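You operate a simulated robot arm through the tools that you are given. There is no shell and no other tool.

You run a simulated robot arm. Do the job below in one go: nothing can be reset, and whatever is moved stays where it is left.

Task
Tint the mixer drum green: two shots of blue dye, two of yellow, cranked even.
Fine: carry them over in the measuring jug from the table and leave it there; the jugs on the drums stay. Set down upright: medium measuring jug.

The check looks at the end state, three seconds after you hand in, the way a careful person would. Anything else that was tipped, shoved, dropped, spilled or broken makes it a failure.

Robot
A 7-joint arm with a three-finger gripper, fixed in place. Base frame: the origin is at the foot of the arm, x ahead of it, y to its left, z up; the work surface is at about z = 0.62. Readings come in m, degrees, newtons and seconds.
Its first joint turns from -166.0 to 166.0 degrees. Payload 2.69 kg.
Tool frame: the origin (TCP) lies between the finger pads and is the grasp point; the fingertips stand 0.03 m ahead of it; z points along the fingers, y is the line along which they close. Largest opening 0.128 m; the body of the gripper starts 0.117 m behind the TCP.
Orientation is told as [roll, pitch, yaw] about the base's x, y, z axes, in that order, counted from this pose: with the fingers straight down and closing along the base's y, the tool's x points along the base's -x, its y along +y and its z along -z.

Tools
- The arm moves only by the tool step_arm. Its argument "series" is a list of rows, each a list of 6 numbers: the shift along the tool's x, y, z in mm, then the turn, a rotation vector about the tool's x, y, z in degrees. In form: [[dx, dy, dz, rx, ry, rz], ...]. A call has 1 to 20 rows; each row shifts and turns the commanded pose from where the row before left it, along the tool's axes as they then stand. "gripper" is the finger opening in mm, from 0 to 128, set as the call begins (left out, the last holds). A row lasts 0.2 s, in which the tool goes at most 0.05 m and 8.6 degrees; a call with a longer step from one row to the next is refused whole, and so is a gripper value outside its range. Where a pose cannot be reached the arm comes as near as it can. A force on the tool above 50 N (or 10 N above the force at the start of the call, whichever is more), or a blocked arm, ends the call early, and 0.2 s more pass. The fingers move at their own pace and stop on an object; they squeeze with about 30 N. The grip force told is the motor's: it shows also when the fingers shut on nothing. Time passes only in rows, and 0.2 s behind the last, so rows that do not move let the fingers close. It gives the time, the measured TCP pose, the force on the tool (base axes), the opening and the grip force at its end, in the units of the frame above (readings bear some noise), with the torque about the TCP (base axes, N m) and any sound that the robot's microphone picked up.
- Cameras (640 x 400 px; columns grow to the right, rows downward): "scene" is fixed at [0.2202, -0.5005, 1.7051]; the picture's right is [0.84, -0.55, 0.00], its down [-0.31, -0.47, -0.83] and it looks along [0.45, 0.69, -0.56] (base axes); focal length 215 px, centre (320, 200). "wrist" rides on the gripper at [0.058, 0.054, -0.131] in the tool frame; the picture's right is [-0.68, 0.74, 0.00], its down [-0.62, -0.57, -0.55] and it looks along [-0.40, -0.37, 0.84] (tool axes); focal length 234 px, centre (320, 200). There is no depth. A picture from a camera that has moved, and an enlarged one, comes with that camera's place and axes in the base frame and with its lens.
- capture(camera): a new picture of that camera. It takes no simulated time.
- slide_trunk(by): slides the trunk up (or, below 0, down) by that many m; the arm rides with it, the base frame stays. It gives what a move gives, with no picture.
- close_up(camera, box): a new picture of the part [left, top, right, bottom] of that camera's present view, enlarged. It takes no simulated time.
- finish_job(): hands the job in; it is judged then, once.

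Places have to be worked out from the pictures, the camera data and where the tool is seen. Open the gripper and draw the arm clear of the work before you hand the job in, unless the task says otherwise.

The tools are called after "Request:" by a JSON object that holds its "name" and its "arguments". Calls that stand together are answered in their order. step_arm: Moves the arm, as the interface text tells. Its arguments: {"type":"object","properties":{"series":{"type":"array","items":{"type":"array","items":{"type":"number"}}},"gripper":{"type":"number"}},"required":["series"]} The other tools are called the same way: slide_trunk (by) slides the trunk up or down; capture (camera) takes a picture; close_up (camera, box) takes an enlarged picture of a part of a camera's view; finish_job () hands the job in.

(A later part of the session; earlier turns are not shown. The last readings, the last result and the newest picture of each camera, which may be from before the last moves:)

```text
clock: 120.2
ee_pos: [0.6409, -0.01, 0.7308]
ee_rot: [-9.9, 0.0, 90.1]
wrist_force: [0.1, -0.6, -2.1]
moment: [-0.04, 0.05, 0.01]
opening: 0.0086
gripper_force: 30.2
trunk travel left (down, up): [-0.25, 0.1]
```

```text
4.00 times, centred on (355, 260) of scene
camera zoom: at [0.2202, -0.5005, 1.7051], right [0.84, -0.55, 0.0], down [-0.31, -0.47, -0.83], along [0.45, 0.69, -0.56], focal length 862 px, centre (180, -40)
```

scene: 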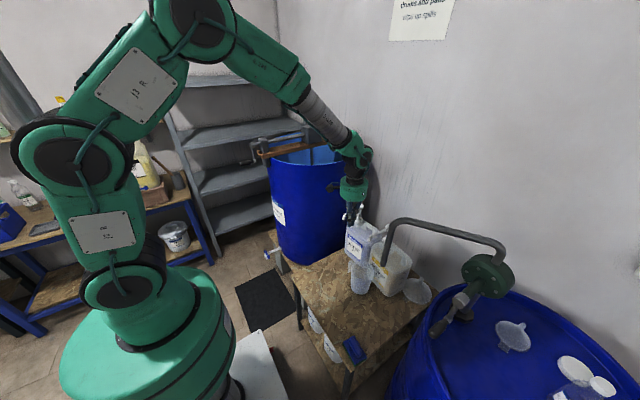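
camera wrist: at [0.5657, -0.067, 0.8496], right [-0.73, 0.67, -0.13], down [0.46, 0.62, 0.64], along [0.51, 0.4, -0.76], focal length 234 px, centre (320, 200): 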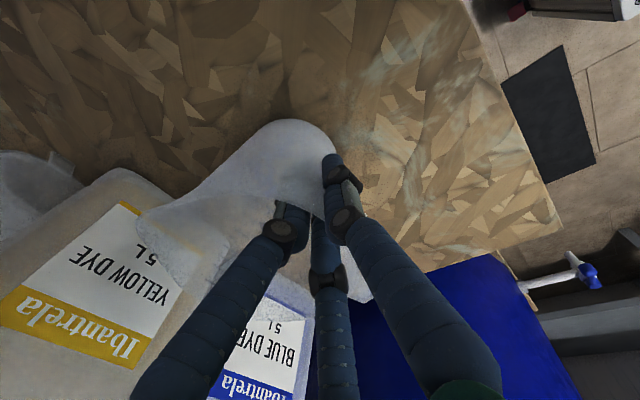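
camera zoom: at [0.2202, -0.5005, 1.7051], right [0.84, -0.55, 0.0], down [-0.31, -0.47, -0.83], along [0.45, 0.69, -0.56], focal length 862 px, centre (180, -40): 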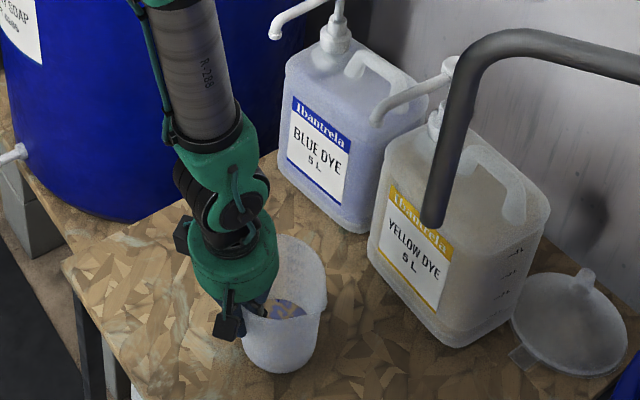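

The jug is clear at about (0.69, −0.01). I lower 1 mm, open, ease forward 6 mm, and rise out.

Request:
{"name": "step_arm", "arguments": {"series": [[0, 0.2, 1, 0, 0, 0], [0, 0, 0, 0, 0, 0]], "gripper": 0}}

Request:
{"name": "step_arm", "arguments": {"series": [[0, 0, 0, 0, 0, 0], [0, 0, 0, 0, 0, 0], [0, -5.9, 1, 0, 0, 0], [0, 0, 0, 0, 0, 0], [0, -1.2, -7, 0, 0, 0], [0, -1.7, -9.86, 0, 0, 0], [0, -1.7, -9.86, 0, 0, 0], [0, -2.6, -14.8, 0, 0, 0], [0, -2.6, -14.8, 0, 0, 0], [0, -3.4, -19.7, 0, 0, 0], [0, -3.4, -19.7, 0, 0, 0], [0, -5, -29.5, 0, 0, 0], [0, -6.8, -39.4, 0, 0, 0], [0, 0, 0, -5, 0, 0], [0, 0, 0, -4.9, 0, 0], [0, 0, 0, 0, 0, 0]], "gripper": 42}}

Request:
{"name": "capture", "arguments": {"camera": "wrist"}}

Request:
{"name": "close_up", "arguments": {"camera": "scene", "box": [310, 210, 400, 310]}}

```text
clock: 120.8
ee_pos: [0.6397, -0.0089, 0.7277]
ee_rot: [-9.9, 0.1, 90.1]
wrist_force: [-1.9, 0.5, 5.5]
moment: [0.05, 0.21, 0.0]
opening: 0.0083
gripper_force: 30.3
trunk travel left (down, up): [-0.25, 0.1]
```

```text
clock: 124.2
ee_pos: [0.6467, -0.0095, 0.896]
ee_rot: [0.1, 0.0, 90.1]
wrist_force: [0.7, 0.0, -0.8]
moment: [0.04, 0.05, 0.01]
opening: 0.0417
gripper_force: 0.0
trunk travel left (down, up): [-0.25, 0.1]
```

```text
taken
camera wrist: at [0.5937, -0.0667, 1.0263], right [-0.74, 0.67, 0.0], down [0.57, 0.62, 0.55], along [0.37, 0.4, -0.84], focal length 234 px, centre (320, 200)
```

wrist: 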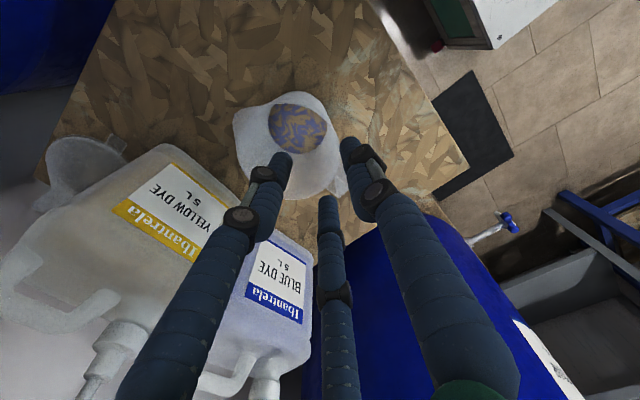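

```text
4.00 times, centred on (355, 260) of scene
camera zoom: at [0.2202, -0.5005, 1.7051], right [0.84, -0.55, 0.0], down [-0.31, -0.47, -0.83], along [0.45, 0.69, -0.56], focal length 862 px, centre (180, -40)
```

zoom: 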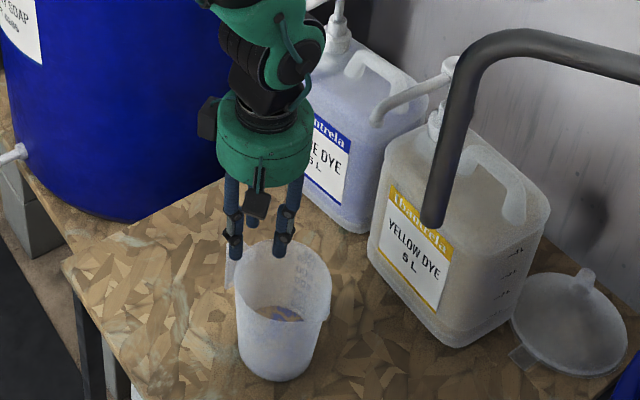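

The jug is free and upright. I open fully, rise to about z 1.0 and look again for the exact centre and handle direction.

Request:
{"name": "step_arm", "arguments": {"series": [[0, 0, -35, 0, 0, 0], [0, 0, -35, 0, 0, 0], [0, 0, -35, 0, 0, 0], [0, 0, 0, 0, 0, 0]], "gripper": 128}}

Request:
{"name": "close_up", "arguments": {"camera": "wrist", "box": [220, 60, 360, 200]}}

Request:
{"name": "close_up", "arguments": {"camera": "scene", "box": [320, 240, 380, 310]}}

```text
clock: 125.2
ee_pos: [0.6469, -0.0079, 1.001]
ee_rot: [0.2, 0.0, 90.1]
wrist_force: [-0.5, -0.6, 0.5]
moment: [0.01, 0.02, -0.02]
opening: 0.1283
gripper_force: 0.0
trunk travel left (down, up): [-0.25, 0.1]
```

```text
2.86 times, centred on (290, 130) of wrist
camera zoom: at [0.5939, -0.0658, 1.1312], right [-0.74, 0.67, 0.0], down [0.56, 0.62, 0.55], along [0.37, 0.4, -0.84], focal length 669 px, centre (406, 400)
```

zoom: 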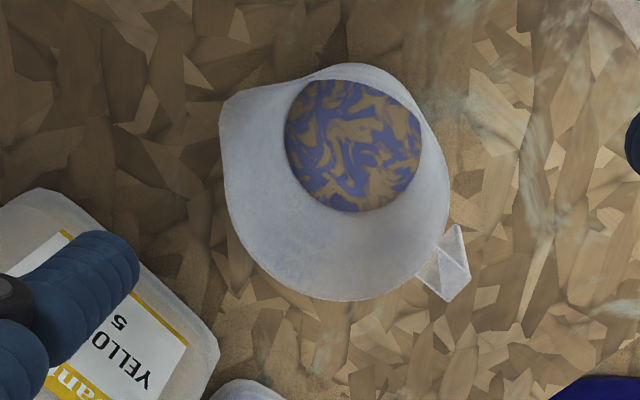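

```text
5.71 times, centred on (350, 275) of scene
camera zoom: at [0.2202, -0.5005, 1.7051], right [0.84, -0.55, 0.0], down [-0.31, -0.47, -0.83], along [0.45, 0.69, -0.56], focal length 1231 px, centre (149, -229)
```

zoom: 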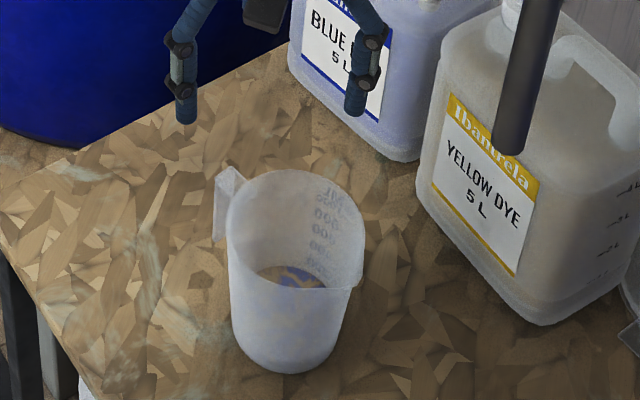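

Jug centre (0.692, −0.0125), handle at azimuth ~98°. I centre above it, turn to yaw 98 and descend to just above the rim.

Request:
{"name": "step_arm", "arguments": {"series": [[4.6, -45.1, 0, 0, 0, 0], [0, 0, 0, 0, 0, -8], [0, 0, 40, 0, 0, 0], [0, 0, 40, 0, 0, 0], [0, 0, 40, 0, 0, 0], [0, 0, 40, 0, 0, 0], [0, 0, 0, 0, 0, 0]], "gripper": 128}}

Request:
{"name": "capture", "arguments": {"camera": "wrist"}}

Request:
{"name": "close_up", "arguments": {"camera": "scene", "box": [310, 220, 390, 310]}}

```text
clock: 126.8
ee_pos: [0.6948, -0.0144, 0.8399]
ee_rot: [0.0, 0.0, 98.1]
wrist_force: [0.6, 0.5, -0.1]
moment: [-0.02, 0.04, 0.01]
opening: 0.1281
gripper_force: 0.0
trunk travel left (down, up): [-0.25, 0.1]
```

```text
taken
camera wrist: at [0.6489, -0.0796, 0.9706], right [-0.82, 0.57, 0.0], down [0.47, 0.69, 0.55], along [0.31, 0.45, -0.84], focal length 234 px, centre (320, 200)
```

wrist: 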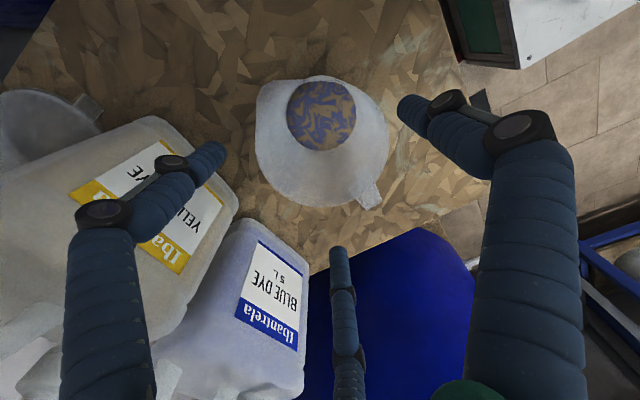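

```text
4.44 times, centred on (350, 265) of scene
camera zoom: at [0.2202, -0.5005, 1.7051], right [0.84, -0.55, 0.0], down [-0.31, -0.47, -0.83], along [0.45, 0.69, -0.56], focal length 957 px, centre (187, -89)
```

zoom: 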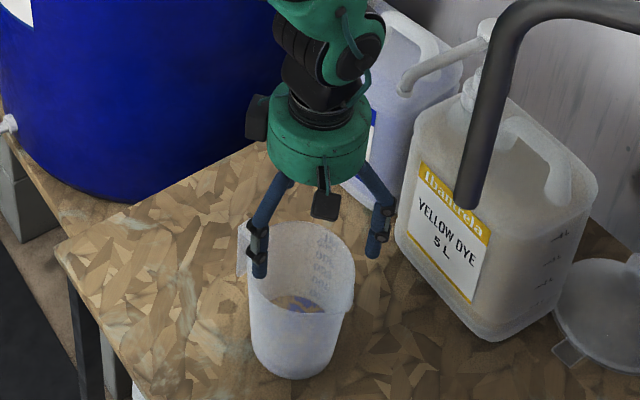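

The rim's outline (256–389 by 76–207 px) matches the centred view of the first grasp. I descend to TCP z 0.713 and close.

Request:
{"name": "step_arm", "arguments": {"series": [[0, 0, 15, 0, 0, 0], [0, 0, 15, 0, 0, 0], [0, 0, 15, 0, 0, 0], [0, 0, 15, 0, 0, 0], [0, 0, 15, 0, 0, 0], [0, 0, 14, 0, 0, 0], [0, 0, 14, 0, 0, 0], [0, 0, 14, 0, 0, 0], [0, 0, 10, 0, 0, 0], [0, 0, 0, 0, 0, 0]], "gripper": 128}}

Request:
{"name": "step_arm", "arguments": {"series": [[0, 0, 0, 0, 0, 0], [0, 0, 0, 0, 0, 0], [0, 0, 0, 0, 0, 0]], "gripper": 90}}

Request:
{"name": "capture", "arguments": {"camera": "wrist"}}

Request:
{"name": "close_up", "arguments": {"camera": "scene", "box": [310, 220, 390, 310]}}

```text
clock: 129.0
ee_pos: [0.6928, -0.0136, 0.7129]
ee_rot: [0.0, 0.1, 98.1]
wrist_force: [0.8, 0.3, 0.8]
moment: [-0.02, -0.03, 0.02]
opening: 0.1279
gripper_force: 0.1
trunk travel left (down, up): [-0.25, 0.1]
```

```text
clock: 129.8
ee_pos: [0.691, -0.0147, 0.7139]
ee_rot: [0.1, 0.0, 98.0]
wrist_force: [-2.1, 0.7, 4.7]
moment: [-0.2, -0.02, -0.02]
opening: 0.1153
gripper_force: 29.4
trunk travel left (down, up): [-0.25, 0.1]
```

```text
taken
camera wrist: at [0.6472, -0.0788, 0.845], right [-0.82, 0.57, 0.0], down [0.47, 0.69, 0.55], along [0.31, 0.45, -0.84], focal length 234 px, centre (320, 200)
```

wrist: 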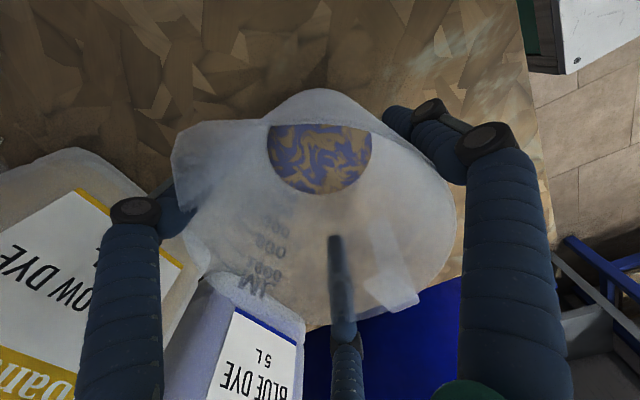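

```text
4.44 times, centred on (350, 265) of scene
camera zoom: at [0.2202, -0.5005, 1.7051], right [0.84, -0.55, 0.0], down [-0.31, -0.47, -0.83], along [0.45, 0.69, -0.56], focal length 957 px, centre (187, -89)
```

zoom: 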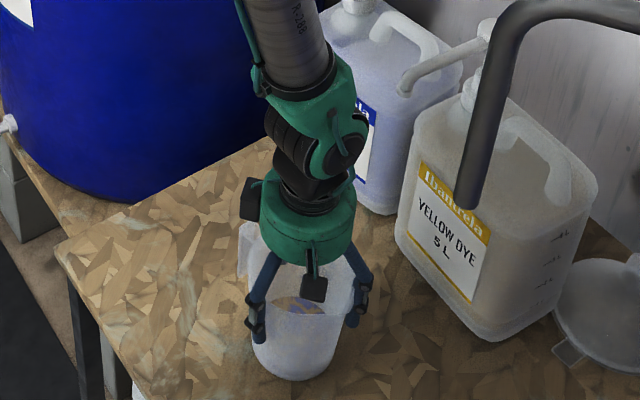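

Gripped again (0.1153 m, 29 N) with the swirled dye inside. I lift gently and carry the jug over to about (0.65, 0.10) while rising, keeping the moves smooth.

Request:
{"name": "step_arm", "arguments": {"series": [[0, 0, -6, 0, 0, 0], [0, 0, -12, 0, 0, 0], [0, 0, -18, 0, 0, 0], [0, 0, -20, 0, 0, 0], [-5, 1, -20, 0, 0, 0], [-10, 2, -20, 0, 0, 0], [-15, 3.1, -20, 0, 0, 0], [-15, 3.1, -20, 0, 0, 0], [-15, 3.1, -20, 0, 0, 0], [-15, 3.1, -20, 0, 0, 0], [-15, 3.1, -20, 0, 0, 0], [-15, 3.1, -20, 0, 0, 0], [-10, 2, -20, 0, 0, 0], [-5, 1, -20, 0, 0, 0], [0, 0, -20, 0, 0, 0], [0, 0, -20, 0, 0, 0], [0, 0, -20, 0, 0, 0], [0, 0, -15, 0, 0, 0], [0, 0, -8, 0, 0, 0]], "gripper": 90}}

Request:
{"name": "capture", "arguments": {"camera": "scene"}}

Request:
{"name": "capture", "arguments": {"camera": "wrist"}}

```text
clock: 133.8
ee_pos: [0.6508, 0.1019, 1.0518]
ee_rot: [-0.1, 0.0, 98.1]
wrist_force: [-0.2, 0.0, -1.9]
moment: [-0.02, 0.0, -0.03]
opening: 0.1147
gripper_force: 29.7
trunk travel left (down, up): [-0.25, 0.1]
```

```text
taken
```

scene: 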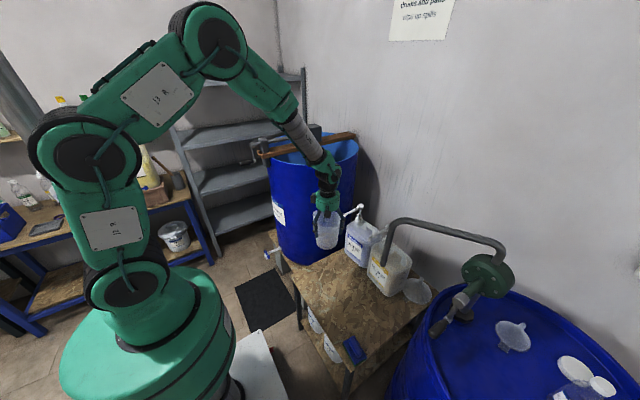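

```text
taken
camera wrist: at [0.6065, 0.0363, 1.1832], right [-0.82, 0.57, 0.0], down [0.47, 0.69, 0.55], along [0.31, 0.45, -0.84], focal length 234 px, centre (320, 200)
```

wrist: 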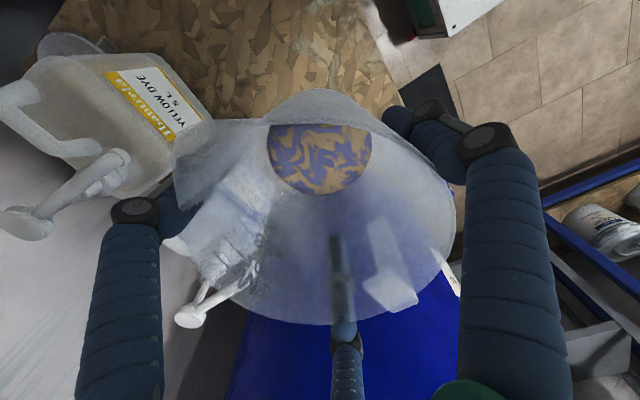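

The hold is firm and level. I continue up to z 1.40, then turn to yaw 30 slowly.

Request:
{"name": "step_arm", "arguments": {"series": [[0, 0, -8, 0, 0, 0], [0, 0, -15, 0, 0, 0], [0, 0, -20, 0, 0, 0], [0, 0, -21, 0, 0, 0], [0, 0, -21, 0, 0, 0], [0, 0, -21, 0, 0, 0], [0, 0, -21, 0, 0, 0], [0, 0, -21, 0, 0, 0], [0, 0, -21, 0, 0, 0], [0, 0, -21, 0, 0, 0], [0, 0, -21, 0, 0, 0], [0, 0, -21, 0, 0, 0], [0, 0, -21, 0, 0, 0], [0, 0, -21, 0, 0, 0], [0, 0, -21, 0, 0, 0], [0, 0, -20, 0, 0, 0], [0, 0, -20, 0, 0, 0], [0, 0, -12, 0, 0, 0], [0, 0, -6, 0, 0, 0]], "gripper": 90}}

Request:
{"name": "step_arm", "arguments": {"series": [[0, 0, 0, 0, 0, 2], [0, 0, 0, 0, 0, 4], [0, 0, 0, 0, 0, 5], [0, 0, 0, 0, 0, 5], [0, 0, 0, 0, 0, 5], [0, 0, 0, 0, 0, 5], [0, 0, 0, 0, 0, 5], [0, 0, 0, 0, 0, 5], [0, 0, 0, 0, 0, 5], [0, 0, 0, 0, 0, 5], [0, 0, 0, 0, 0, 5], [0, 0, 0, 0, 0, 5], [0, 0, 0, 0, 0, 5], [0, 0, 0, 0, 0, 4], [0, 0, 0, 0, 0, 3], [0, 0, 0, 0, 0, 0]], "gripper": 90}}

Request:
{"name": "capture", "arguments": {"camera": "scene"}}

Request:
{"name": "capture", "arguments": {"camera": "wrist"}}

```text
clock: 137.8
ee_pos: [0.6511, 0.1023, 1.4058]
ee_rot: [0.0, 0.1, 98.1]
wrist_force: [-0.1, -0.2, -2.5]
moment: [-0.02, 0.02, 0.02]
opening: 0.1145
gripper_force: 29.7
trunk travel left (down, up): [-0.25, 0.1]
```

```text
clock: 141.2
ee_pos: [0.6519, 0.1027, 1.4053]
ee_rot: [0.0, 0.1, 30.2]
wrist_force: [-1.0, 0.2, -2.1]
moment: [-0.01, 0.02, 0.0]
opening: 0.1144
gripper_force: 29.7
trunk travel left (down, up): [-0.25, 0.1]
```

```text
taken
```

scene: 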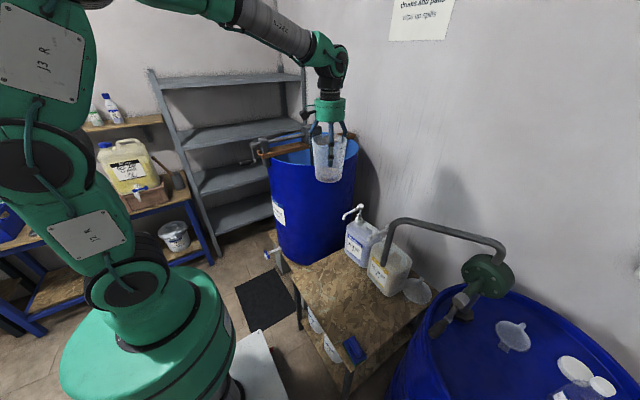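

```text
taken
camera wrist: at [0.5746, 0.1196, 1.5357], right [0.22, 0.98, 0.0], down [0.82, -0.18, 0.55], along [0.53, -0.12, -0.84], focal length 234 px, centre (320, 200)
```

wrist: 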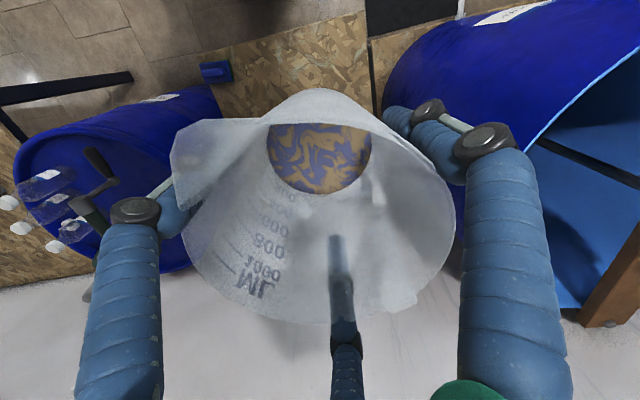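

The jug hangs level and dye is settled. I move to about (0.75, 0.30, 1.42), still outside the drum, to survey the opening more closely.

Request:
{"name": "step_arm", "arguments": {"series": [[-6, 4, -1, 0, 0, 0], [-12, 8, -1.5, 0, 0, 0], [-15, 10, -1.7, 0, 0, 0], [-15, 10, -1.7, 0, 0, 0], [-15, 10, -1.7, 0, 0, 0], [-15, 10, -1.7, 0, 0, 0], [-15, 10, -1.7, 0, 0, 0], [-15, 10, -1.7, 0, 0, 0], [-15, 10, -1.7, 0, 0, 0], [-15, 10, -1.7, 0, 0, 0], [-15, 10, -1.7, 0, 0, 0], [-15, 10, -1.7, 0, 0, 0], [-10, 7, -1, 0, 0, 0], [-5, 3, 0, 0, 0, 0], [0, 0, 0, 0, 0, 0]], "gripper": 90}}

Request:
{"name": "capture", "arguments": {"camera": "wrist"}}

Request:
{"name": "close_up", "arguments": {"camera": "scene", "box": [240, 60, 400, 220]}}

```text
clock: 144.4
ee_pos: [0.747, 0.2988, 1.4274]
ee_rot: [0.0, 0.1, 30.2]
wrist_force: [-0.7, 0.3, -2.0]
moment: [0.0, 0.0, -0.01]
opening: 0.1143
gripper_force: 30.1
trunk travel left (down, up): [-0.25, 0.1]
```

```text
taken
camera wrist: at [0.6706, 0.317, 1.5571], right [0.22, 0.98, 0.0], down [0.82, -0.18, 0.55], along [0.53, -0.12, -0.84], focal length 234 px, centre (320, 200)
```

wrist: 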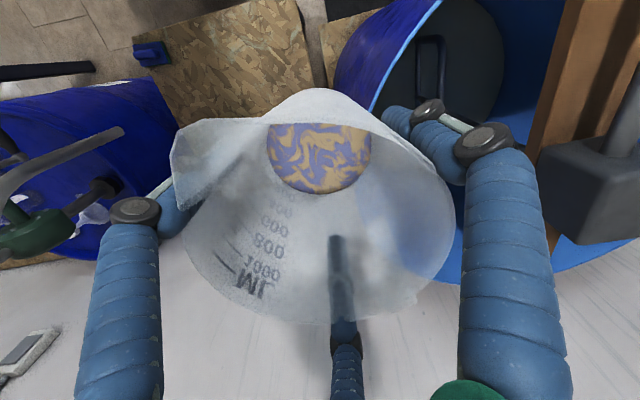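

```text
2.50 times, centred on (320, 140) of scene
camera zoom: at [0.2202, -0.5005, 1.7051], right [0.84, -0.55, 0.0], down [-0.31, -0.47, -0.83], along [0.45, 0.69, -0.56], focal length 538 px, centre (320, 350)
```

zoom: 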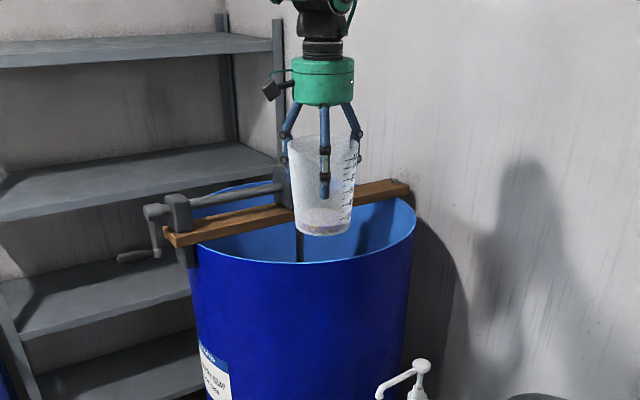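

Fitting the rim gives the drum's centre (0.888, 0.613), radius 0.28, rim z ≈ 1.24, with the board's near edge at y ≈ 0.55. I tilt the jug 40° (safe for this small fill) and move over the near half of the opening to (0.875, 0.458, 1.43).

Request:
{"name": "step_arm", "arguments": {"series": [[0, 0, 0, 0, -2, 0], [0, 0, 0, 0, -4, 0], [0, 0, 0, 0, -4, 0], [0, 0, 0, 0, -5, 0], [0, 0, 0, 0, -5, 0], [0, 0, 0, 0, -5, 0], [0, 0, 0, 0, -5, 0], [0, 0, 0, 0, -4, 0], [0, 0, 0, 0, -4, 0], [0, 0, 0, 0, -2, 0], [0, 0, 0, 0, 0, 0]], "gripper": 90}}

Request:
{"name": "step_arm", "arguments": {"series": [[-5.4, 2.7, 4.4, 0, 0, 0], [-10.7, 5.4, 8.7, 0, 0, 0], [-13.4, 6.7, 10.9, 0, 0, 0], [-13.4, 6.7, 10.9, 0, 0, 0], [-13.4, 6.7, 10.9, 0, 0, 0], [-13.4, 6.7, 10.9, 0, 0, 0], [-13.4, 6.7, 10.9, 0, 0, 0], [-13.4, 6.7, 10.9, 0, 0, 0], [-13.4, 6.7, 10.9, 0, 0, 0], [-13.4, 6.7, 10.9, 0, 0, 0], [-13.4, 6.7, 10.9, 0, 0, 0], [-8, 4, 6.5, 0, 0, 0], [-2.7, 1.3, 2.2, 0, 0, 0], [0, 0, 0, 0, 0, 0]], "gripper": 90}}

Request:
{"name": "capture", "arguments": {"camera": "scene"}}

Request:
{"name": "capture", "arguments": {"camera": "wrist"}}

```text
clock: 146.8
ee_pos: [0.7477, 0.2988, 1.4269]
ee_rot: [0.1, -39.9, 30.2]
wrist_force: [0.3, 0.0, -2.9]
moment: [-0.01, 0.08, 0.0]
opening: 0.1145
gripper_force: 29.7
trunk travel left (down, up): [-0.25, 0.1]
```

```text
clock: 149.8
ee_pos: [0.8751, 0.4592, 1.4288]
ee_rot: [0.0, -39.9, 30.2]
wrist_force: [-0.8, 0.8, -3.1]
moment: [0.01, 0.07, 0.02]
opening: 0.1144
gripper_force: 29.9
trunk travel left (down, up): [-0.25, 0.1]
```

```text
taken
```

scene: 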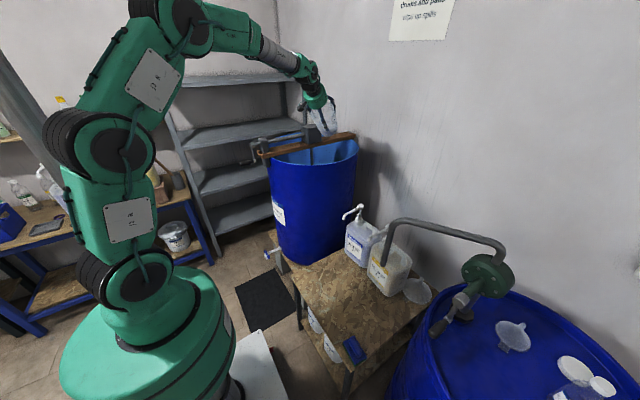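

```text
taken
camera wrist: at [0.7374, 0.4408, 1.4914], right [0.08, 0.9, 0.43], down [0.39, -0.43, 0.82], along [0.92, 0.1, -0.38], focal length 234 px, centre (320, 200)
```

wrist: 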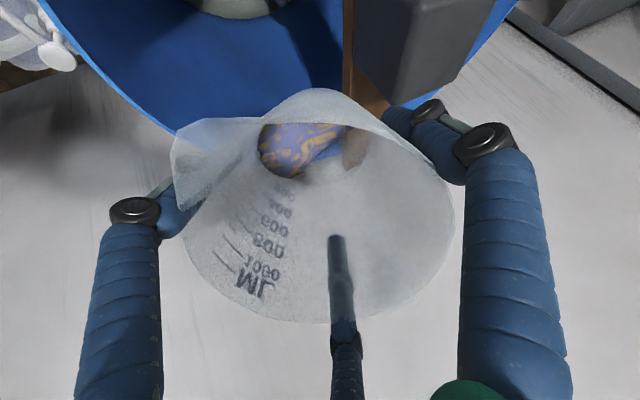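

The arm reaches easily and the dye has shifted toward the spout side. I check the clearance to the gear block before tilting on.

Request:
{"name": "close_up", "arguments": {"camera": "scene", "box": [240, 70, 380, 180]}}

```text
3.64 times, centred on (310, 125) of scene
camera zoom: at [0.2202, -0.5005, 1.7051], right [0.84, -0.55, 0.0], down [-0.31, -0.47, -0.83], along [0.45, 0.69, -0.56], focal length 783 px, centre (356, 473)
```

zoom: 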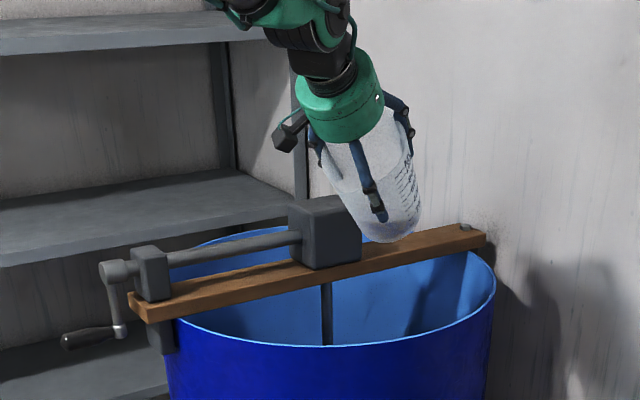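

The jug is well clear of block and board. I shift 25 mm further over the opening and 20 mm lower, then tilt slowly to about 75° and watch.

Request:
{"name": "step_arm", "arguments": {"series": [[-3.1, 0, 15.7, 0, 0, 0], [-3.2, 0, 15.7, 0, 0, 0], [0, 0, 0, 0, -3, 0], [0, 0, 0, 0, -3, 0], [0, 0, 0, 0, -3, 0], [0, 0, 0, 0, -3, 0], [0, 0, 0, 0, -3, 0], [0, 0, 0, 0, -2.5, 0], [0, 0, 0, 0, -2.5, 0], [0, 0, 0, 0, -2.5, 0], [0, 0, 0, 0, -2.5, 0], [0, 0, 0, 0, -2.5, 0], [0, 0, 0, 0, -2.5, 0], [0, 0, 0, 0, -2.5, 0], [0, 0, 0, 0, -2.5, 0]], "gripper": 90}}

Request:
{"name": "close_up", "arguments": {"camera": "scene", "box": [240, 70, 380, 180]}}

Request:
{"name": "capture", "arguments": {"camera": "wrist"}}

```text
clock: 153.0
ee_pos: [0.8974, 0.4724, 1.41]
ee_rot: [0.2, -73.4, 30.2]
wrist_force: [0.2, -0.8, -2.0]
moment: [-0.02, 0.03, -0.02]
opening: 0.1144
gripper_force: 29.5
trunk travel left (down, up): [-0.25, 0.1]
```

```text
3.64 times, centred on (310, 125) of scene
camera zoom: at [0.2202, -0.5005, 1.7051], right [0.84, -0.55, 0.0], down [-0.31, -0.47, -0.83], along [0.45, 0.69, -0.56], focal length 783 px, centre (356, 473)
```

zoom: 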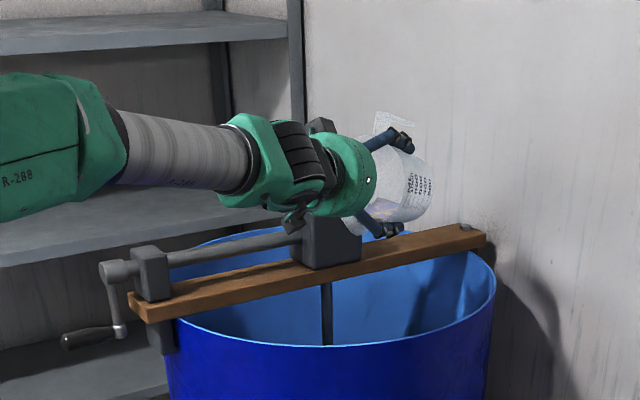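

```text
taken
camera wrist: at [0.748, 0.4472, 1.3903], right [-0.21, 0.73, 0.65], down [-0.02, -0.67, 0.75], along [0.98, 0.14, 0.15], focal length 234 px, centre (320, 200)
```

wrist: 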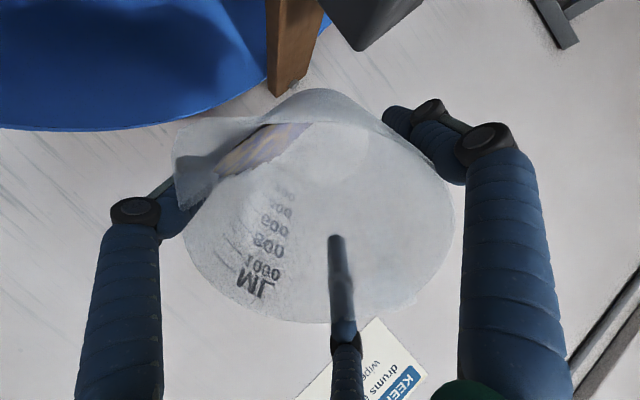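

Dye is running along the lower wall to the spout. I continue tilting to about 90°, watching the stream.

Request:
{"name": "step_arm", "arguments": {"series": [[0, 0, 0, 0, -2.5, 0], [0, 0, 0, 0, -2.5, 0], [0, 0, 0, 0, -2.5, 0], [0, 0, 0, 0, -2.5, 0], [0, 0, 0, 0, -2.5, 0], [0, 0, 0, 0, -2.5, 0]], "gripper": 90}}

Request:
{"name": "close_up", "arguments": {"camera": "scene", "box": [240, 70, 380, 180]}}

Request:
{"name": "capture", "arguments": {"camera": "wrist"}}

```text
clock: 154.4
ee_pos: [0.8906, 0.4818, 1.404]
ee_rot: [2.8, -77.0, 29.9]
wrist_force: [0.7, 0.4, -1.7]
moment: [-0.03, 0.04, 0.0]
opening: 0.1142
gripper_force: 30.2
out of reach, approached as far as the arm can: row 1, 3, 4, 6
trunk travel left (down, up): [-0.25, 0.1]
```

```text
3.64 times, centred on (310, 125) of scene
camera zoom: at [0.2202, -0.5005, 1.7051], right [0.84, -0.55, 0.0], down [-0.31, -0.47, -0.83], along [0.45, 0.69, -0.56], focal length 783 px, centre (356, 473)
```

zoom: 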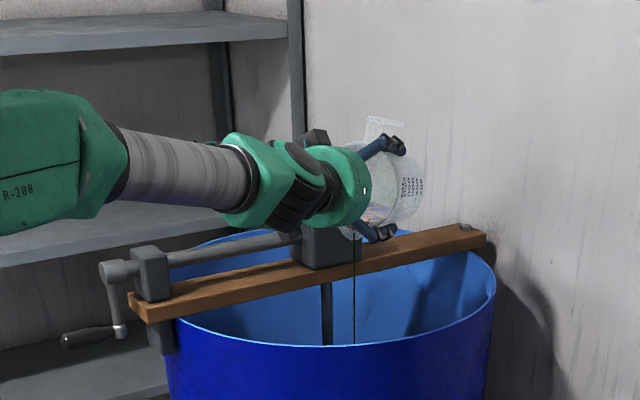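

```text
taken
camera wrist: at [0.7437, 0.4519, 1.3773], right [-0.26, 0.7, 0.67], down [-0.02, -0.7, 0.72], along [0.96, 0.17, 0.2], focal length 234 px, centre (320, 200)
```

wrist: 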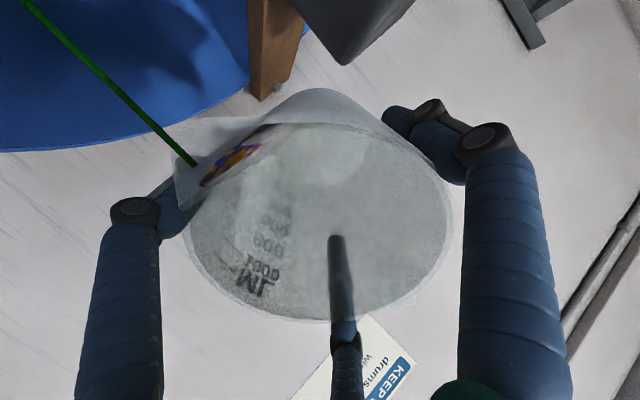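

A green stream is pouring into the drum. The arm meets a limit near 77° tilt, so I hold still a second and let it drain, then look.

Request:
{"name": "step_arm", "arguments": {"series": [[0, 0, 0, 0, 0, 0], [0, 0, 0, 0, 0, 0], [0, 0, 0, 0, 0, 0], [0, 0, 0, 0, 0, 0], [0, 0, 0, 0, 0, 0]], "gripper": 90}}

Request:
{"name": "capture", "arguments": {"camera": "wrist"}}

Request:
{"name": "capture", "arguments": {"camera": "scene"}}

Request:
{"name": "close_up", "arguments": {"camera": "scene", "box": [240, 70, 380, 180]}}

```text
clock: 155.6
ee_pos: [0.8912, 0.4813, 1.4043]
ee_rot: [3.0, -76.9, 29.7]
wrist_force: [0.6, 0.0, -2.7]
moment: [-0.01, 0.04, 0.0]
opening: 0.1144
gripper_force: 29.7
trunk travel left (down, up): [-0.25, 0.1]
```

```text
taken
camera wrist: at [0.7437, 0.4519, 1.3775], right [-0.26, 0.7, 0.67], down [-0.02, -0.7, 0.72], along [0.96, 0.17, 0.2], focal length 234 px, centre (320, 200)
```

wrist: 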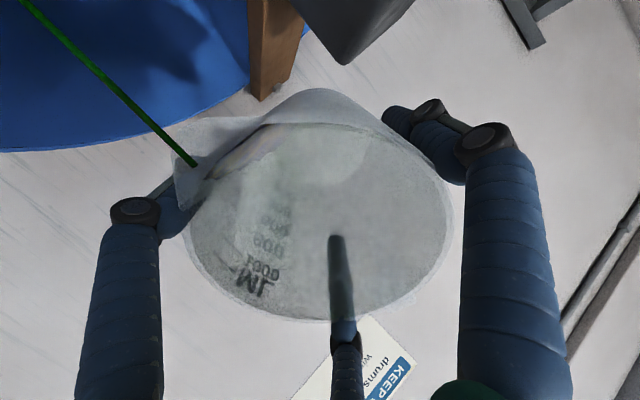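

```text
taken
```

scene: 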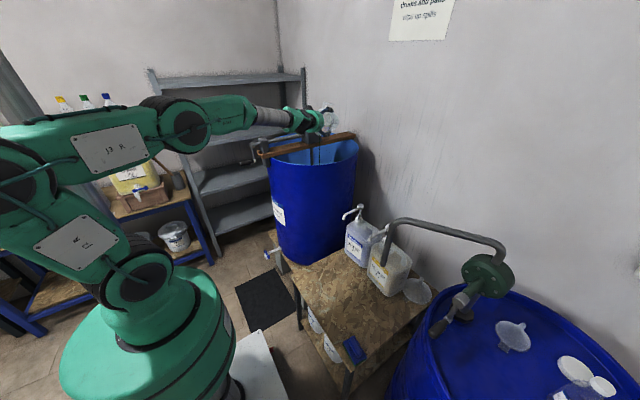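

```text
3.64 times, centred on (310, 125) of scene
camera zoom: at [0.2202, -0.5005, 1.7051], right [0.84, -0.55, 0.0], down [-0.31, -0.47, -0.83], along [0.45, 0.69, -0.56], focal length 783 px, centre (356, 473)
```

zoom: 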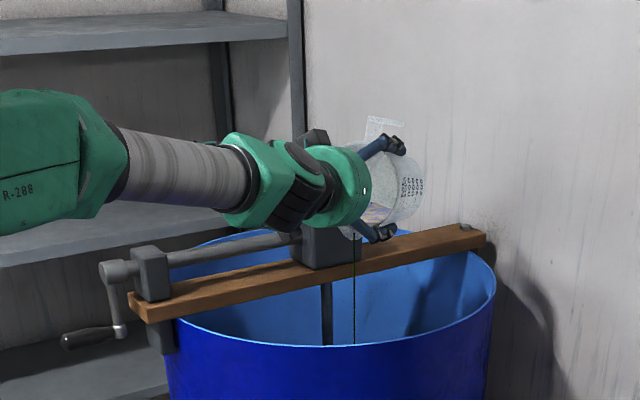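

The stream is still running cleanly inside the drum. I try gaining tilt by raising the tool 50 mm while tilting, in small rows.

Request:
{"name": "step_arm", "arguments": {"series": [[-9.7, 0, -2.2, 0, -1, 0], [-9.7, 0, -2.2, 0, -2, 0], [-9.7, 0, -2.2, 0, -2, 0], [-9.7, 0, -2.2, 0, -2, 0], [-9.7, 0, -2.2, 0, -2, 0]], "gripper": 90}}

Request:
{"name": "capture", "arguments": {"camera": "wrist"}}

Request:
{"name": "close_up", "arguments": {"camera": "scene", "box": [240, 70, 380, 180]}}

```text
clock: 156.8
ee_pos: [0.8922, 0.4759, 1.4501]
ee_rot: [19.5, -88.7, 12.8]
wrist_force: [0.1, 0.8, -1.5]
moment: [0.02, 0.05, -0.04]
opening: 0.1143
gripper_force: 29.5
out of reach, approached as far as the arm can: row 1, 5
trunk travel left (down, up): [-0.25, 0.1]
```

```text
taken
camera wrist: at [0.7513, 0.4516, 1.3939], right [-0.38, 0.63, 0.68], down [-0.15, -0.77, 0.62], along [0.91, 0.14, 0.38], focal length 234 px, centre (320, 200)
```

wrist: 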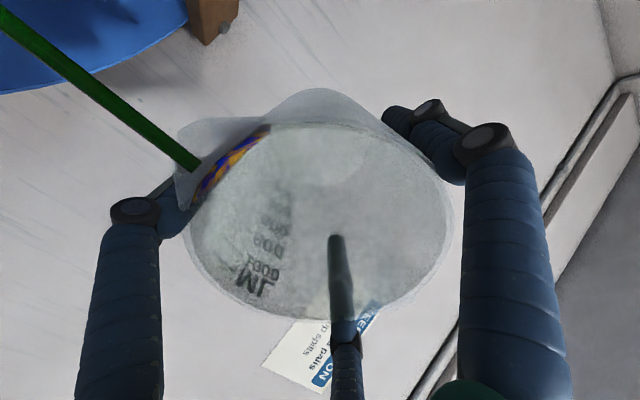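

```text
3.64 times, centred on (310, 125) of scene
camera zoom: at [0.2202, -0.5005, 1.7051], right [0.84, -0.55, 0.0], down [-0.31, -0.47, -0.83], along [0.45, 0.69, -0.56], focal length 783 px, centre (356, 473)
```

zoom: 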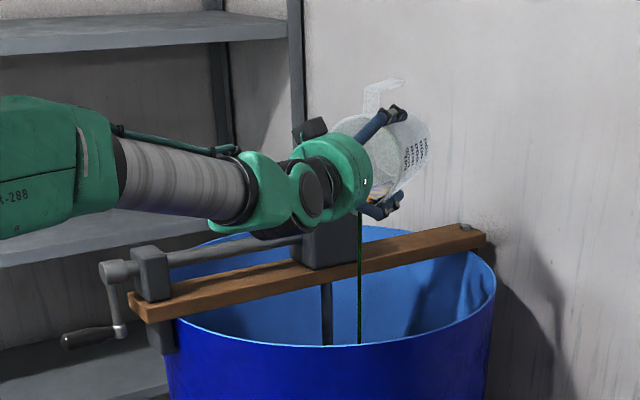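

Tilt is now about 89° and the dye is running out faster, still falling inside the drum. I continue the same way.

Request:
{"name": "step_arm", "arguments": {"series": [[-6, 0, 0, 0, -2, 0], [-8, 0, 0, 0, -2, 0], [-8, 0, 0, 0, -2, 0], [-8, 0, 0, 0, -2, 0], [-6, 0, 0, 0, -2, 0]], "gripper": 90}}

Request:
{"name": "capture", "arguments": {"camera": "wrist"}}

Request:
{"name": "close_up", "arguments": {"camera": "scene", "box": [240, 70, 380, 180]}}

```text
clock: 158.0
ee_pos: [0.9113, 0.4485, 1.4964]
ee_rot: [177.8, -81.2, -145.3]
wrist_force: [-0.5, -0.4, -0.4]
moment: [0.01, 0.04, 0.01]
opening: 0.1144
gripper_force: 30.1
out of reach, approached as far as the arm can: row 1, 2, 3, 4, 5
trunk travel left (down, up): [-0.25, 0.1]
```

```text
taken
camera wrist: at [0.7805, 0.4302, 1.4187], right [-0.48, 0.56, 0.67], down [-0.23, -0.82, 0.52], along [0.85, 0.09, 0.52], focal length 234 px, centre (320, 200)
```

wrist: 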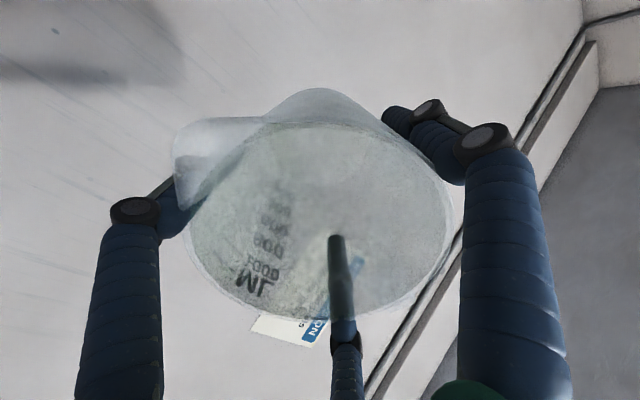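

```text
3.64 times, centred on (310, 125) of scene
camera zoom: at [0.2202, -0.5005, 1.7051], right [0.84, -0.55, 0.0], down [-0.31, -0.47, -0.83], along [0.45, 0.69, -0.56], focal length 783 px, centre (356, 473)
```

zoom: 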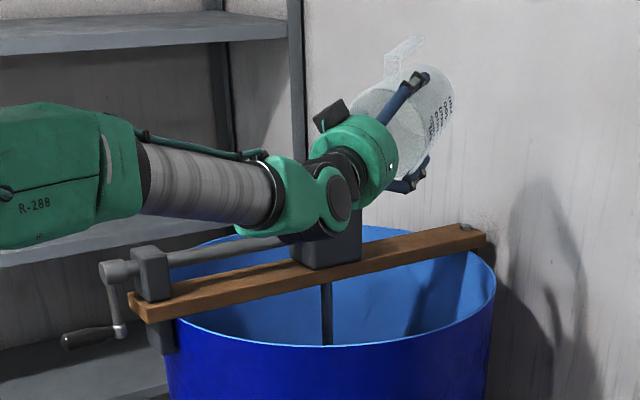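

The jug is empty and nothing dripped outside. I hold a second, then tilt back slowly while staying over the drum.

Request:
{"name": "step_arm", "arguments": {"series": [[0, 0, 0, 0, 0, 0], [0, 0, 0, 0, 0, 0], [0, 0, 0, 0, 0, 0], [0, 0, 0, 0, 0, 0], [0, 0, 0, 0, 3, 0], [0, 0, 0, 0, 4, 0], [0, 0, 0, 0, 4, 0], [0, 0, 0, 0, 4, 0], [0, 0, 0, 0, 4, 0], [0, 0, 0, 0, 4, 0]], "gripper": 90}}

Request:
{"name": "capture", "arguments": {"camera": "wrist"}}

Request:
{"name": "close_up", "arguments": {"camera": "scene", "box": [240, 70, 380, 180]}}

```text
clock: 160.2
ee_pos: [0.9107, 0.4489, 1.4956]
ee_rot: [1.8, -75.9, 29.9]
wrist_force: [0.7, -0.8, -0.8]
moment: [0.02, 0.02, -0.02]
opening: 0.114
gripper_force: 30.2
trunk travel left (down, up): [-0.25, 0.1]
```

```text
taken
camera wrist: at [0.7627, 0.4208, 1.4709], right [-0.24, 0.71, 0.66], down [-0.02, -0.69, 0.73], along [0.97, 0.16, 0.18], focal length 234 px, centre (320, 200)
```

wrist: 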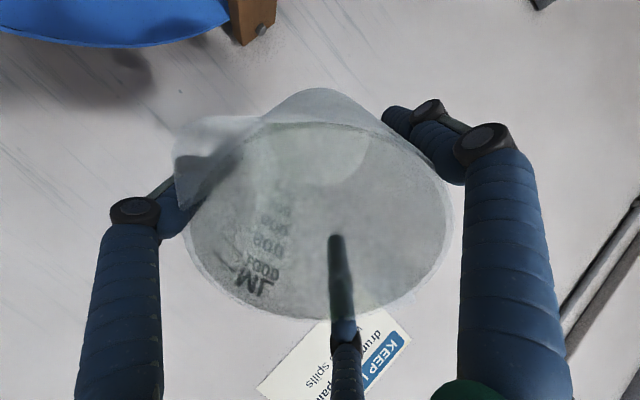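

```text
3.64 times, centred on (310, 125) of scene
camera zoom: at [0.2202, -0.5005, 1.7051], right [0.84, -0.55, 0.0], down [-0.31, -0.47, -0.83], along [0.45, 0.69, -0.56], focal length 783 px, centre (356, 473)
```

zoom: 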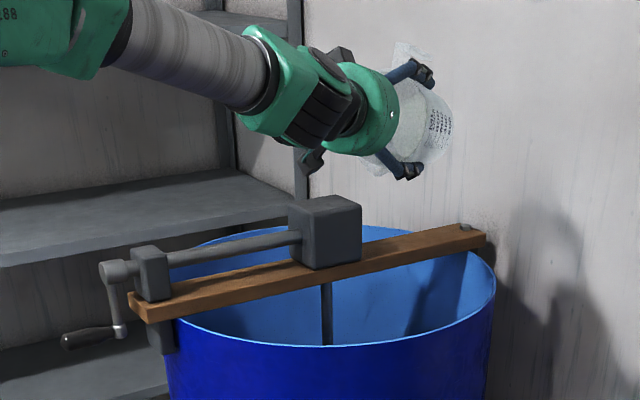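

The jug is visibly empty. I tilt back to 40° and then draw it away from the drum the way it came.

Request:
{"name": "step_arm", "arguments": {"series": [[0, 0, 0, 0, 5, 0], [0, 0, 0, 0, 5, 0], [0, 0, 0, 0, 5, 0], [0, 0, 0, 0, 5, 0], [0, 0, 0, 0, 5, 0], [0, 0, 0, 0, 5, 0], [0, 0, 0, 0, 5, 0], [0, 0, 0, 0, 1, 0], [0, 0, 0, 0, 0, 0]], "gripper": 90}}

Request:
{"name": "capture", "arguments": {"camera": "scene"}}

```text
clock: 162.2
ee_pos: [0.9106, 0.4501, 1.4967]
ee_rot: [0.7, -40.0, 31.4]
wrist_force: [0.2, -0.6, -1.1]
moment: [-0.04, 0.03, -0.04]
opening: 0.1147
gripper_force: 30.6
trunk travel left (down, up): [-0.25, 0.1]
```

```text
taken
```

scene: 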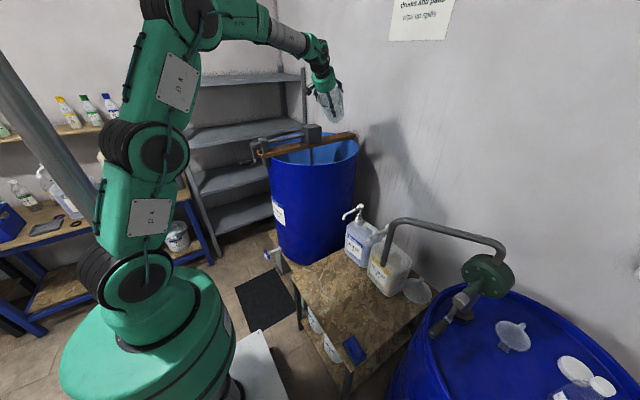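

I draw back to (0.747, 0.299, 1.43) and straighten the jug upright.

Request:
{"name": "step_arm", "arguments": {"series": [[21.1, -4.4, -8.9, 0, 0, 0], [21.1, -4.4, -8.9, 0, 0, 0], [21.1, -4.4, -8.9, 0, 0, 0], [21.1, -4.4, -8.9, 0, 0, 0], [21.1, -4.4, -8.9, 0, 0, 0], [21.1, -4.4, -8.9, 0, 0, 0], [21.1, -4.4, -8.9, 0, 0, 0], [21.1, -4.4, -8.9, 0, 0, 0], [21.1, -4.4, -8.9, 0, 0, 0], [21.1, -4.4, -8.9, 0, 0, 0], [0, 0, 0, 0, 5, 0], [0, 0, 0, 0, 5, 0], [0, 0, 0, 0, 5, 0], [0, 0, 0, 0, 5, 0], [0, 0, 0, 0, 5, 0], [0, 0, 0, 0, 5, 0], [0, 0, 0, 0, 5, 0], [0, 0, 0, 0, 5, 0], [0, 0, 0, 0, 0, 0]], "gripper": 90}}

Request:
{"name": "capture", "arguments": {"camera": "wrist"}}

Request:
{"name": "capture", "arguments": {"camera": "scene"}}

```text
clock: 166.2
ee_pos: [0.748, 0.2968, 1.4293]
ee_rot: [0.4, 0.1, 31.8]
wrist_force: [-0.2, 0.5, -0.8]
moment: [-0.03, 0.01, 0.01]
opening: 0.1143
gripper_force: 30.2
trunk travel left (down, up): [-0.25, 0.1]
```

```text
taken
camera wrist: at [0.6708, 0.312, 1.5604], right [0.19, 0.98, 0.0], down [0.82, -0.16, 0.54], along [0.53, -0.1, -0.84], focal length 234 px, centre (320, 200)
```

wrist: 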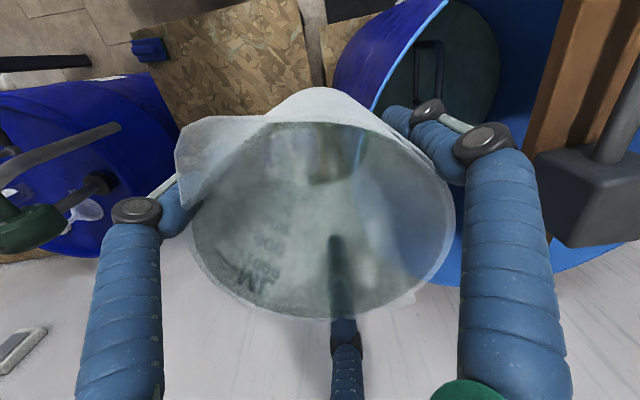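

```text
taken
```

scene: 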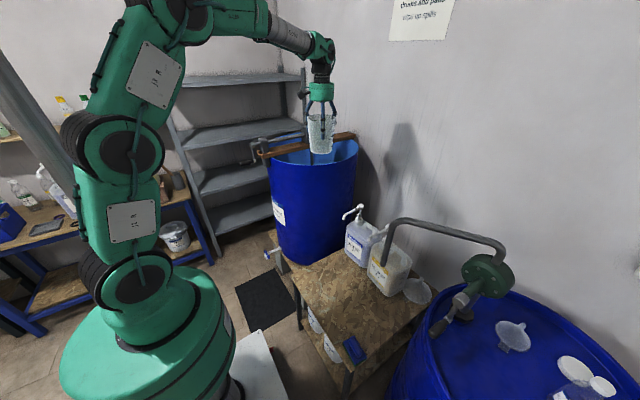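

The jug came back empty. I carry it back over the table to its old place near (0.63, 0.16) and lower it.

Request:
{"name": "step_arm", "arguments": {"series": [[28.8, -9.1, 0, 0, 0, 0], [28.8, -9.1, 0, 0, 0, 0], [28.8, -9.1, 0, 0, 0, 0], [28.8, -9.1, 0, 0, 0, 0], [28.8, -9.1, 0, 0, 0, 0], [28.8, -9.1, 0, 0, 0, 0], [0, 0, 30, 0, 0, 0], [0, 0, 40, 0, 0, 0], [0, 0, 40, 0, 0, 0], [0, 0, 40, 0, 0, 0], [0, 0, 40, 0, 0, 0], [0, 0, 40, 0, 0, 0], [0, 0, 40, 0, 0, 0], [0, 0, 40, 0, 0, 0], [0, 0, 40, 0, 0, 0], [0, 0, 40, 0, 0, 0], [0, 0, 40, 0, 0, 0], [0, 0, 40, 0, 0, 0], [0, 0, 40, 0, 0, 0], [0, 0, 40, 0, 0, 0]], "gripper": 90}}

Request:
{"name": "capture", "arguments": {"camera": "scene"}}

Request:
{"name": "capture", "arguments": {"camera": "wrist"}}

```text
clock: 170.4
ee_pos: [0.6262, 0.1617, 0.8789]
ee_rot: [0.4, 0.0, 31.7]
wrist_force: [-0.4, -0.3, -0.5]
moment: [-0.02, 0.05, -0.03]
opening: 0.1146
gripper_force: 30.0
trunk travel left (down, up): [-0.25, 0.1]
```

```text
taken
```

scene: 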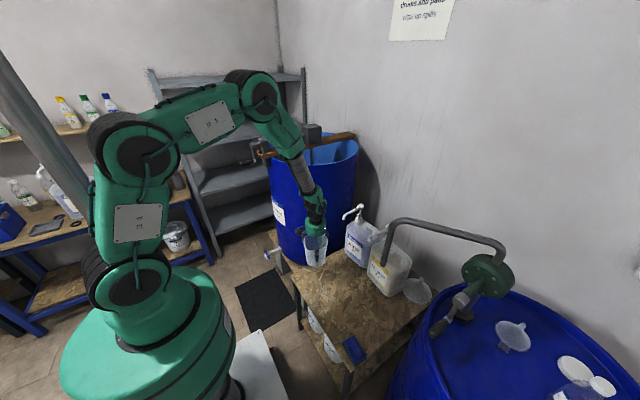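

```text
taken
camera wrist: at [0.5494, 0.1767, 1.0101], right [0.19, 0.98, 0.01], down [0.82, -0.16, 0.54], along [0.54, -0.1, -0.84], focal length 234 px, centre (320, 200)
```

wrist: 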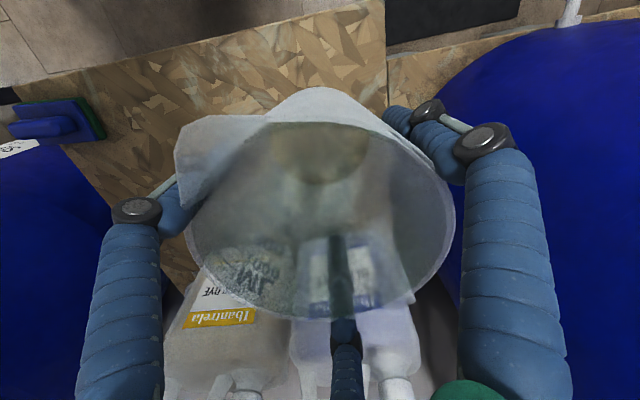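

I lower the last 163 mm gently and check the contact force.

Request:
{"name": "step_arm", "arguments": {"series": [[0, 0, 30, 0, 0, 0], [0, 0, 30, 0, 0, 0], [0, 0, 30, 0, 0, 0], [0, 0, 30, 0, 0, 0], [0, 0, 20, 0, 0, 0], [0, 0, 12, 0, 0, 0], [0, 0, 6, 0, 0, 0], [0, 0, 4, 0, 0, 0], [0, 0, 0, 0, 0, 0]], "gripper": 90}}

Request:
{"name": "close_up", "arguments": {"camera": "scene", "box": [280, 210, 360, 290]}}

```text
clock: 172.4
ee_pos: [0.6265, 0.1647, 0.7169]
ee_rot: [0.4, 0.2, 31.8]
wrist_force: [-0.4, 0.6, -1.1]
moment: [-0.03, 0.01, -0.02]
opening: 0.1143
gripper_force: 29.9
trunk travel left (down, up): [-0.25, 0.1]
```

```text
5.00 times, centred on (320, 250) of scene
camera zoom: at [0.2202, -0.5005, 1.7051], right [0.84, -0.55, 0.0], down [-0.31, -0.47, -0.83], along [0.45, 0.69, -0.56], focal length 1077 px, centre (320, -50)
```

zoom: 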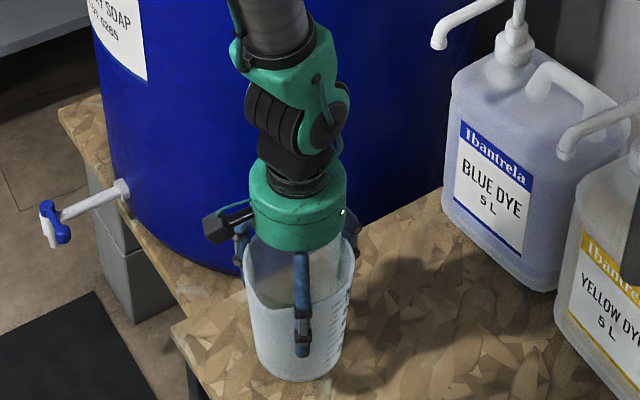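

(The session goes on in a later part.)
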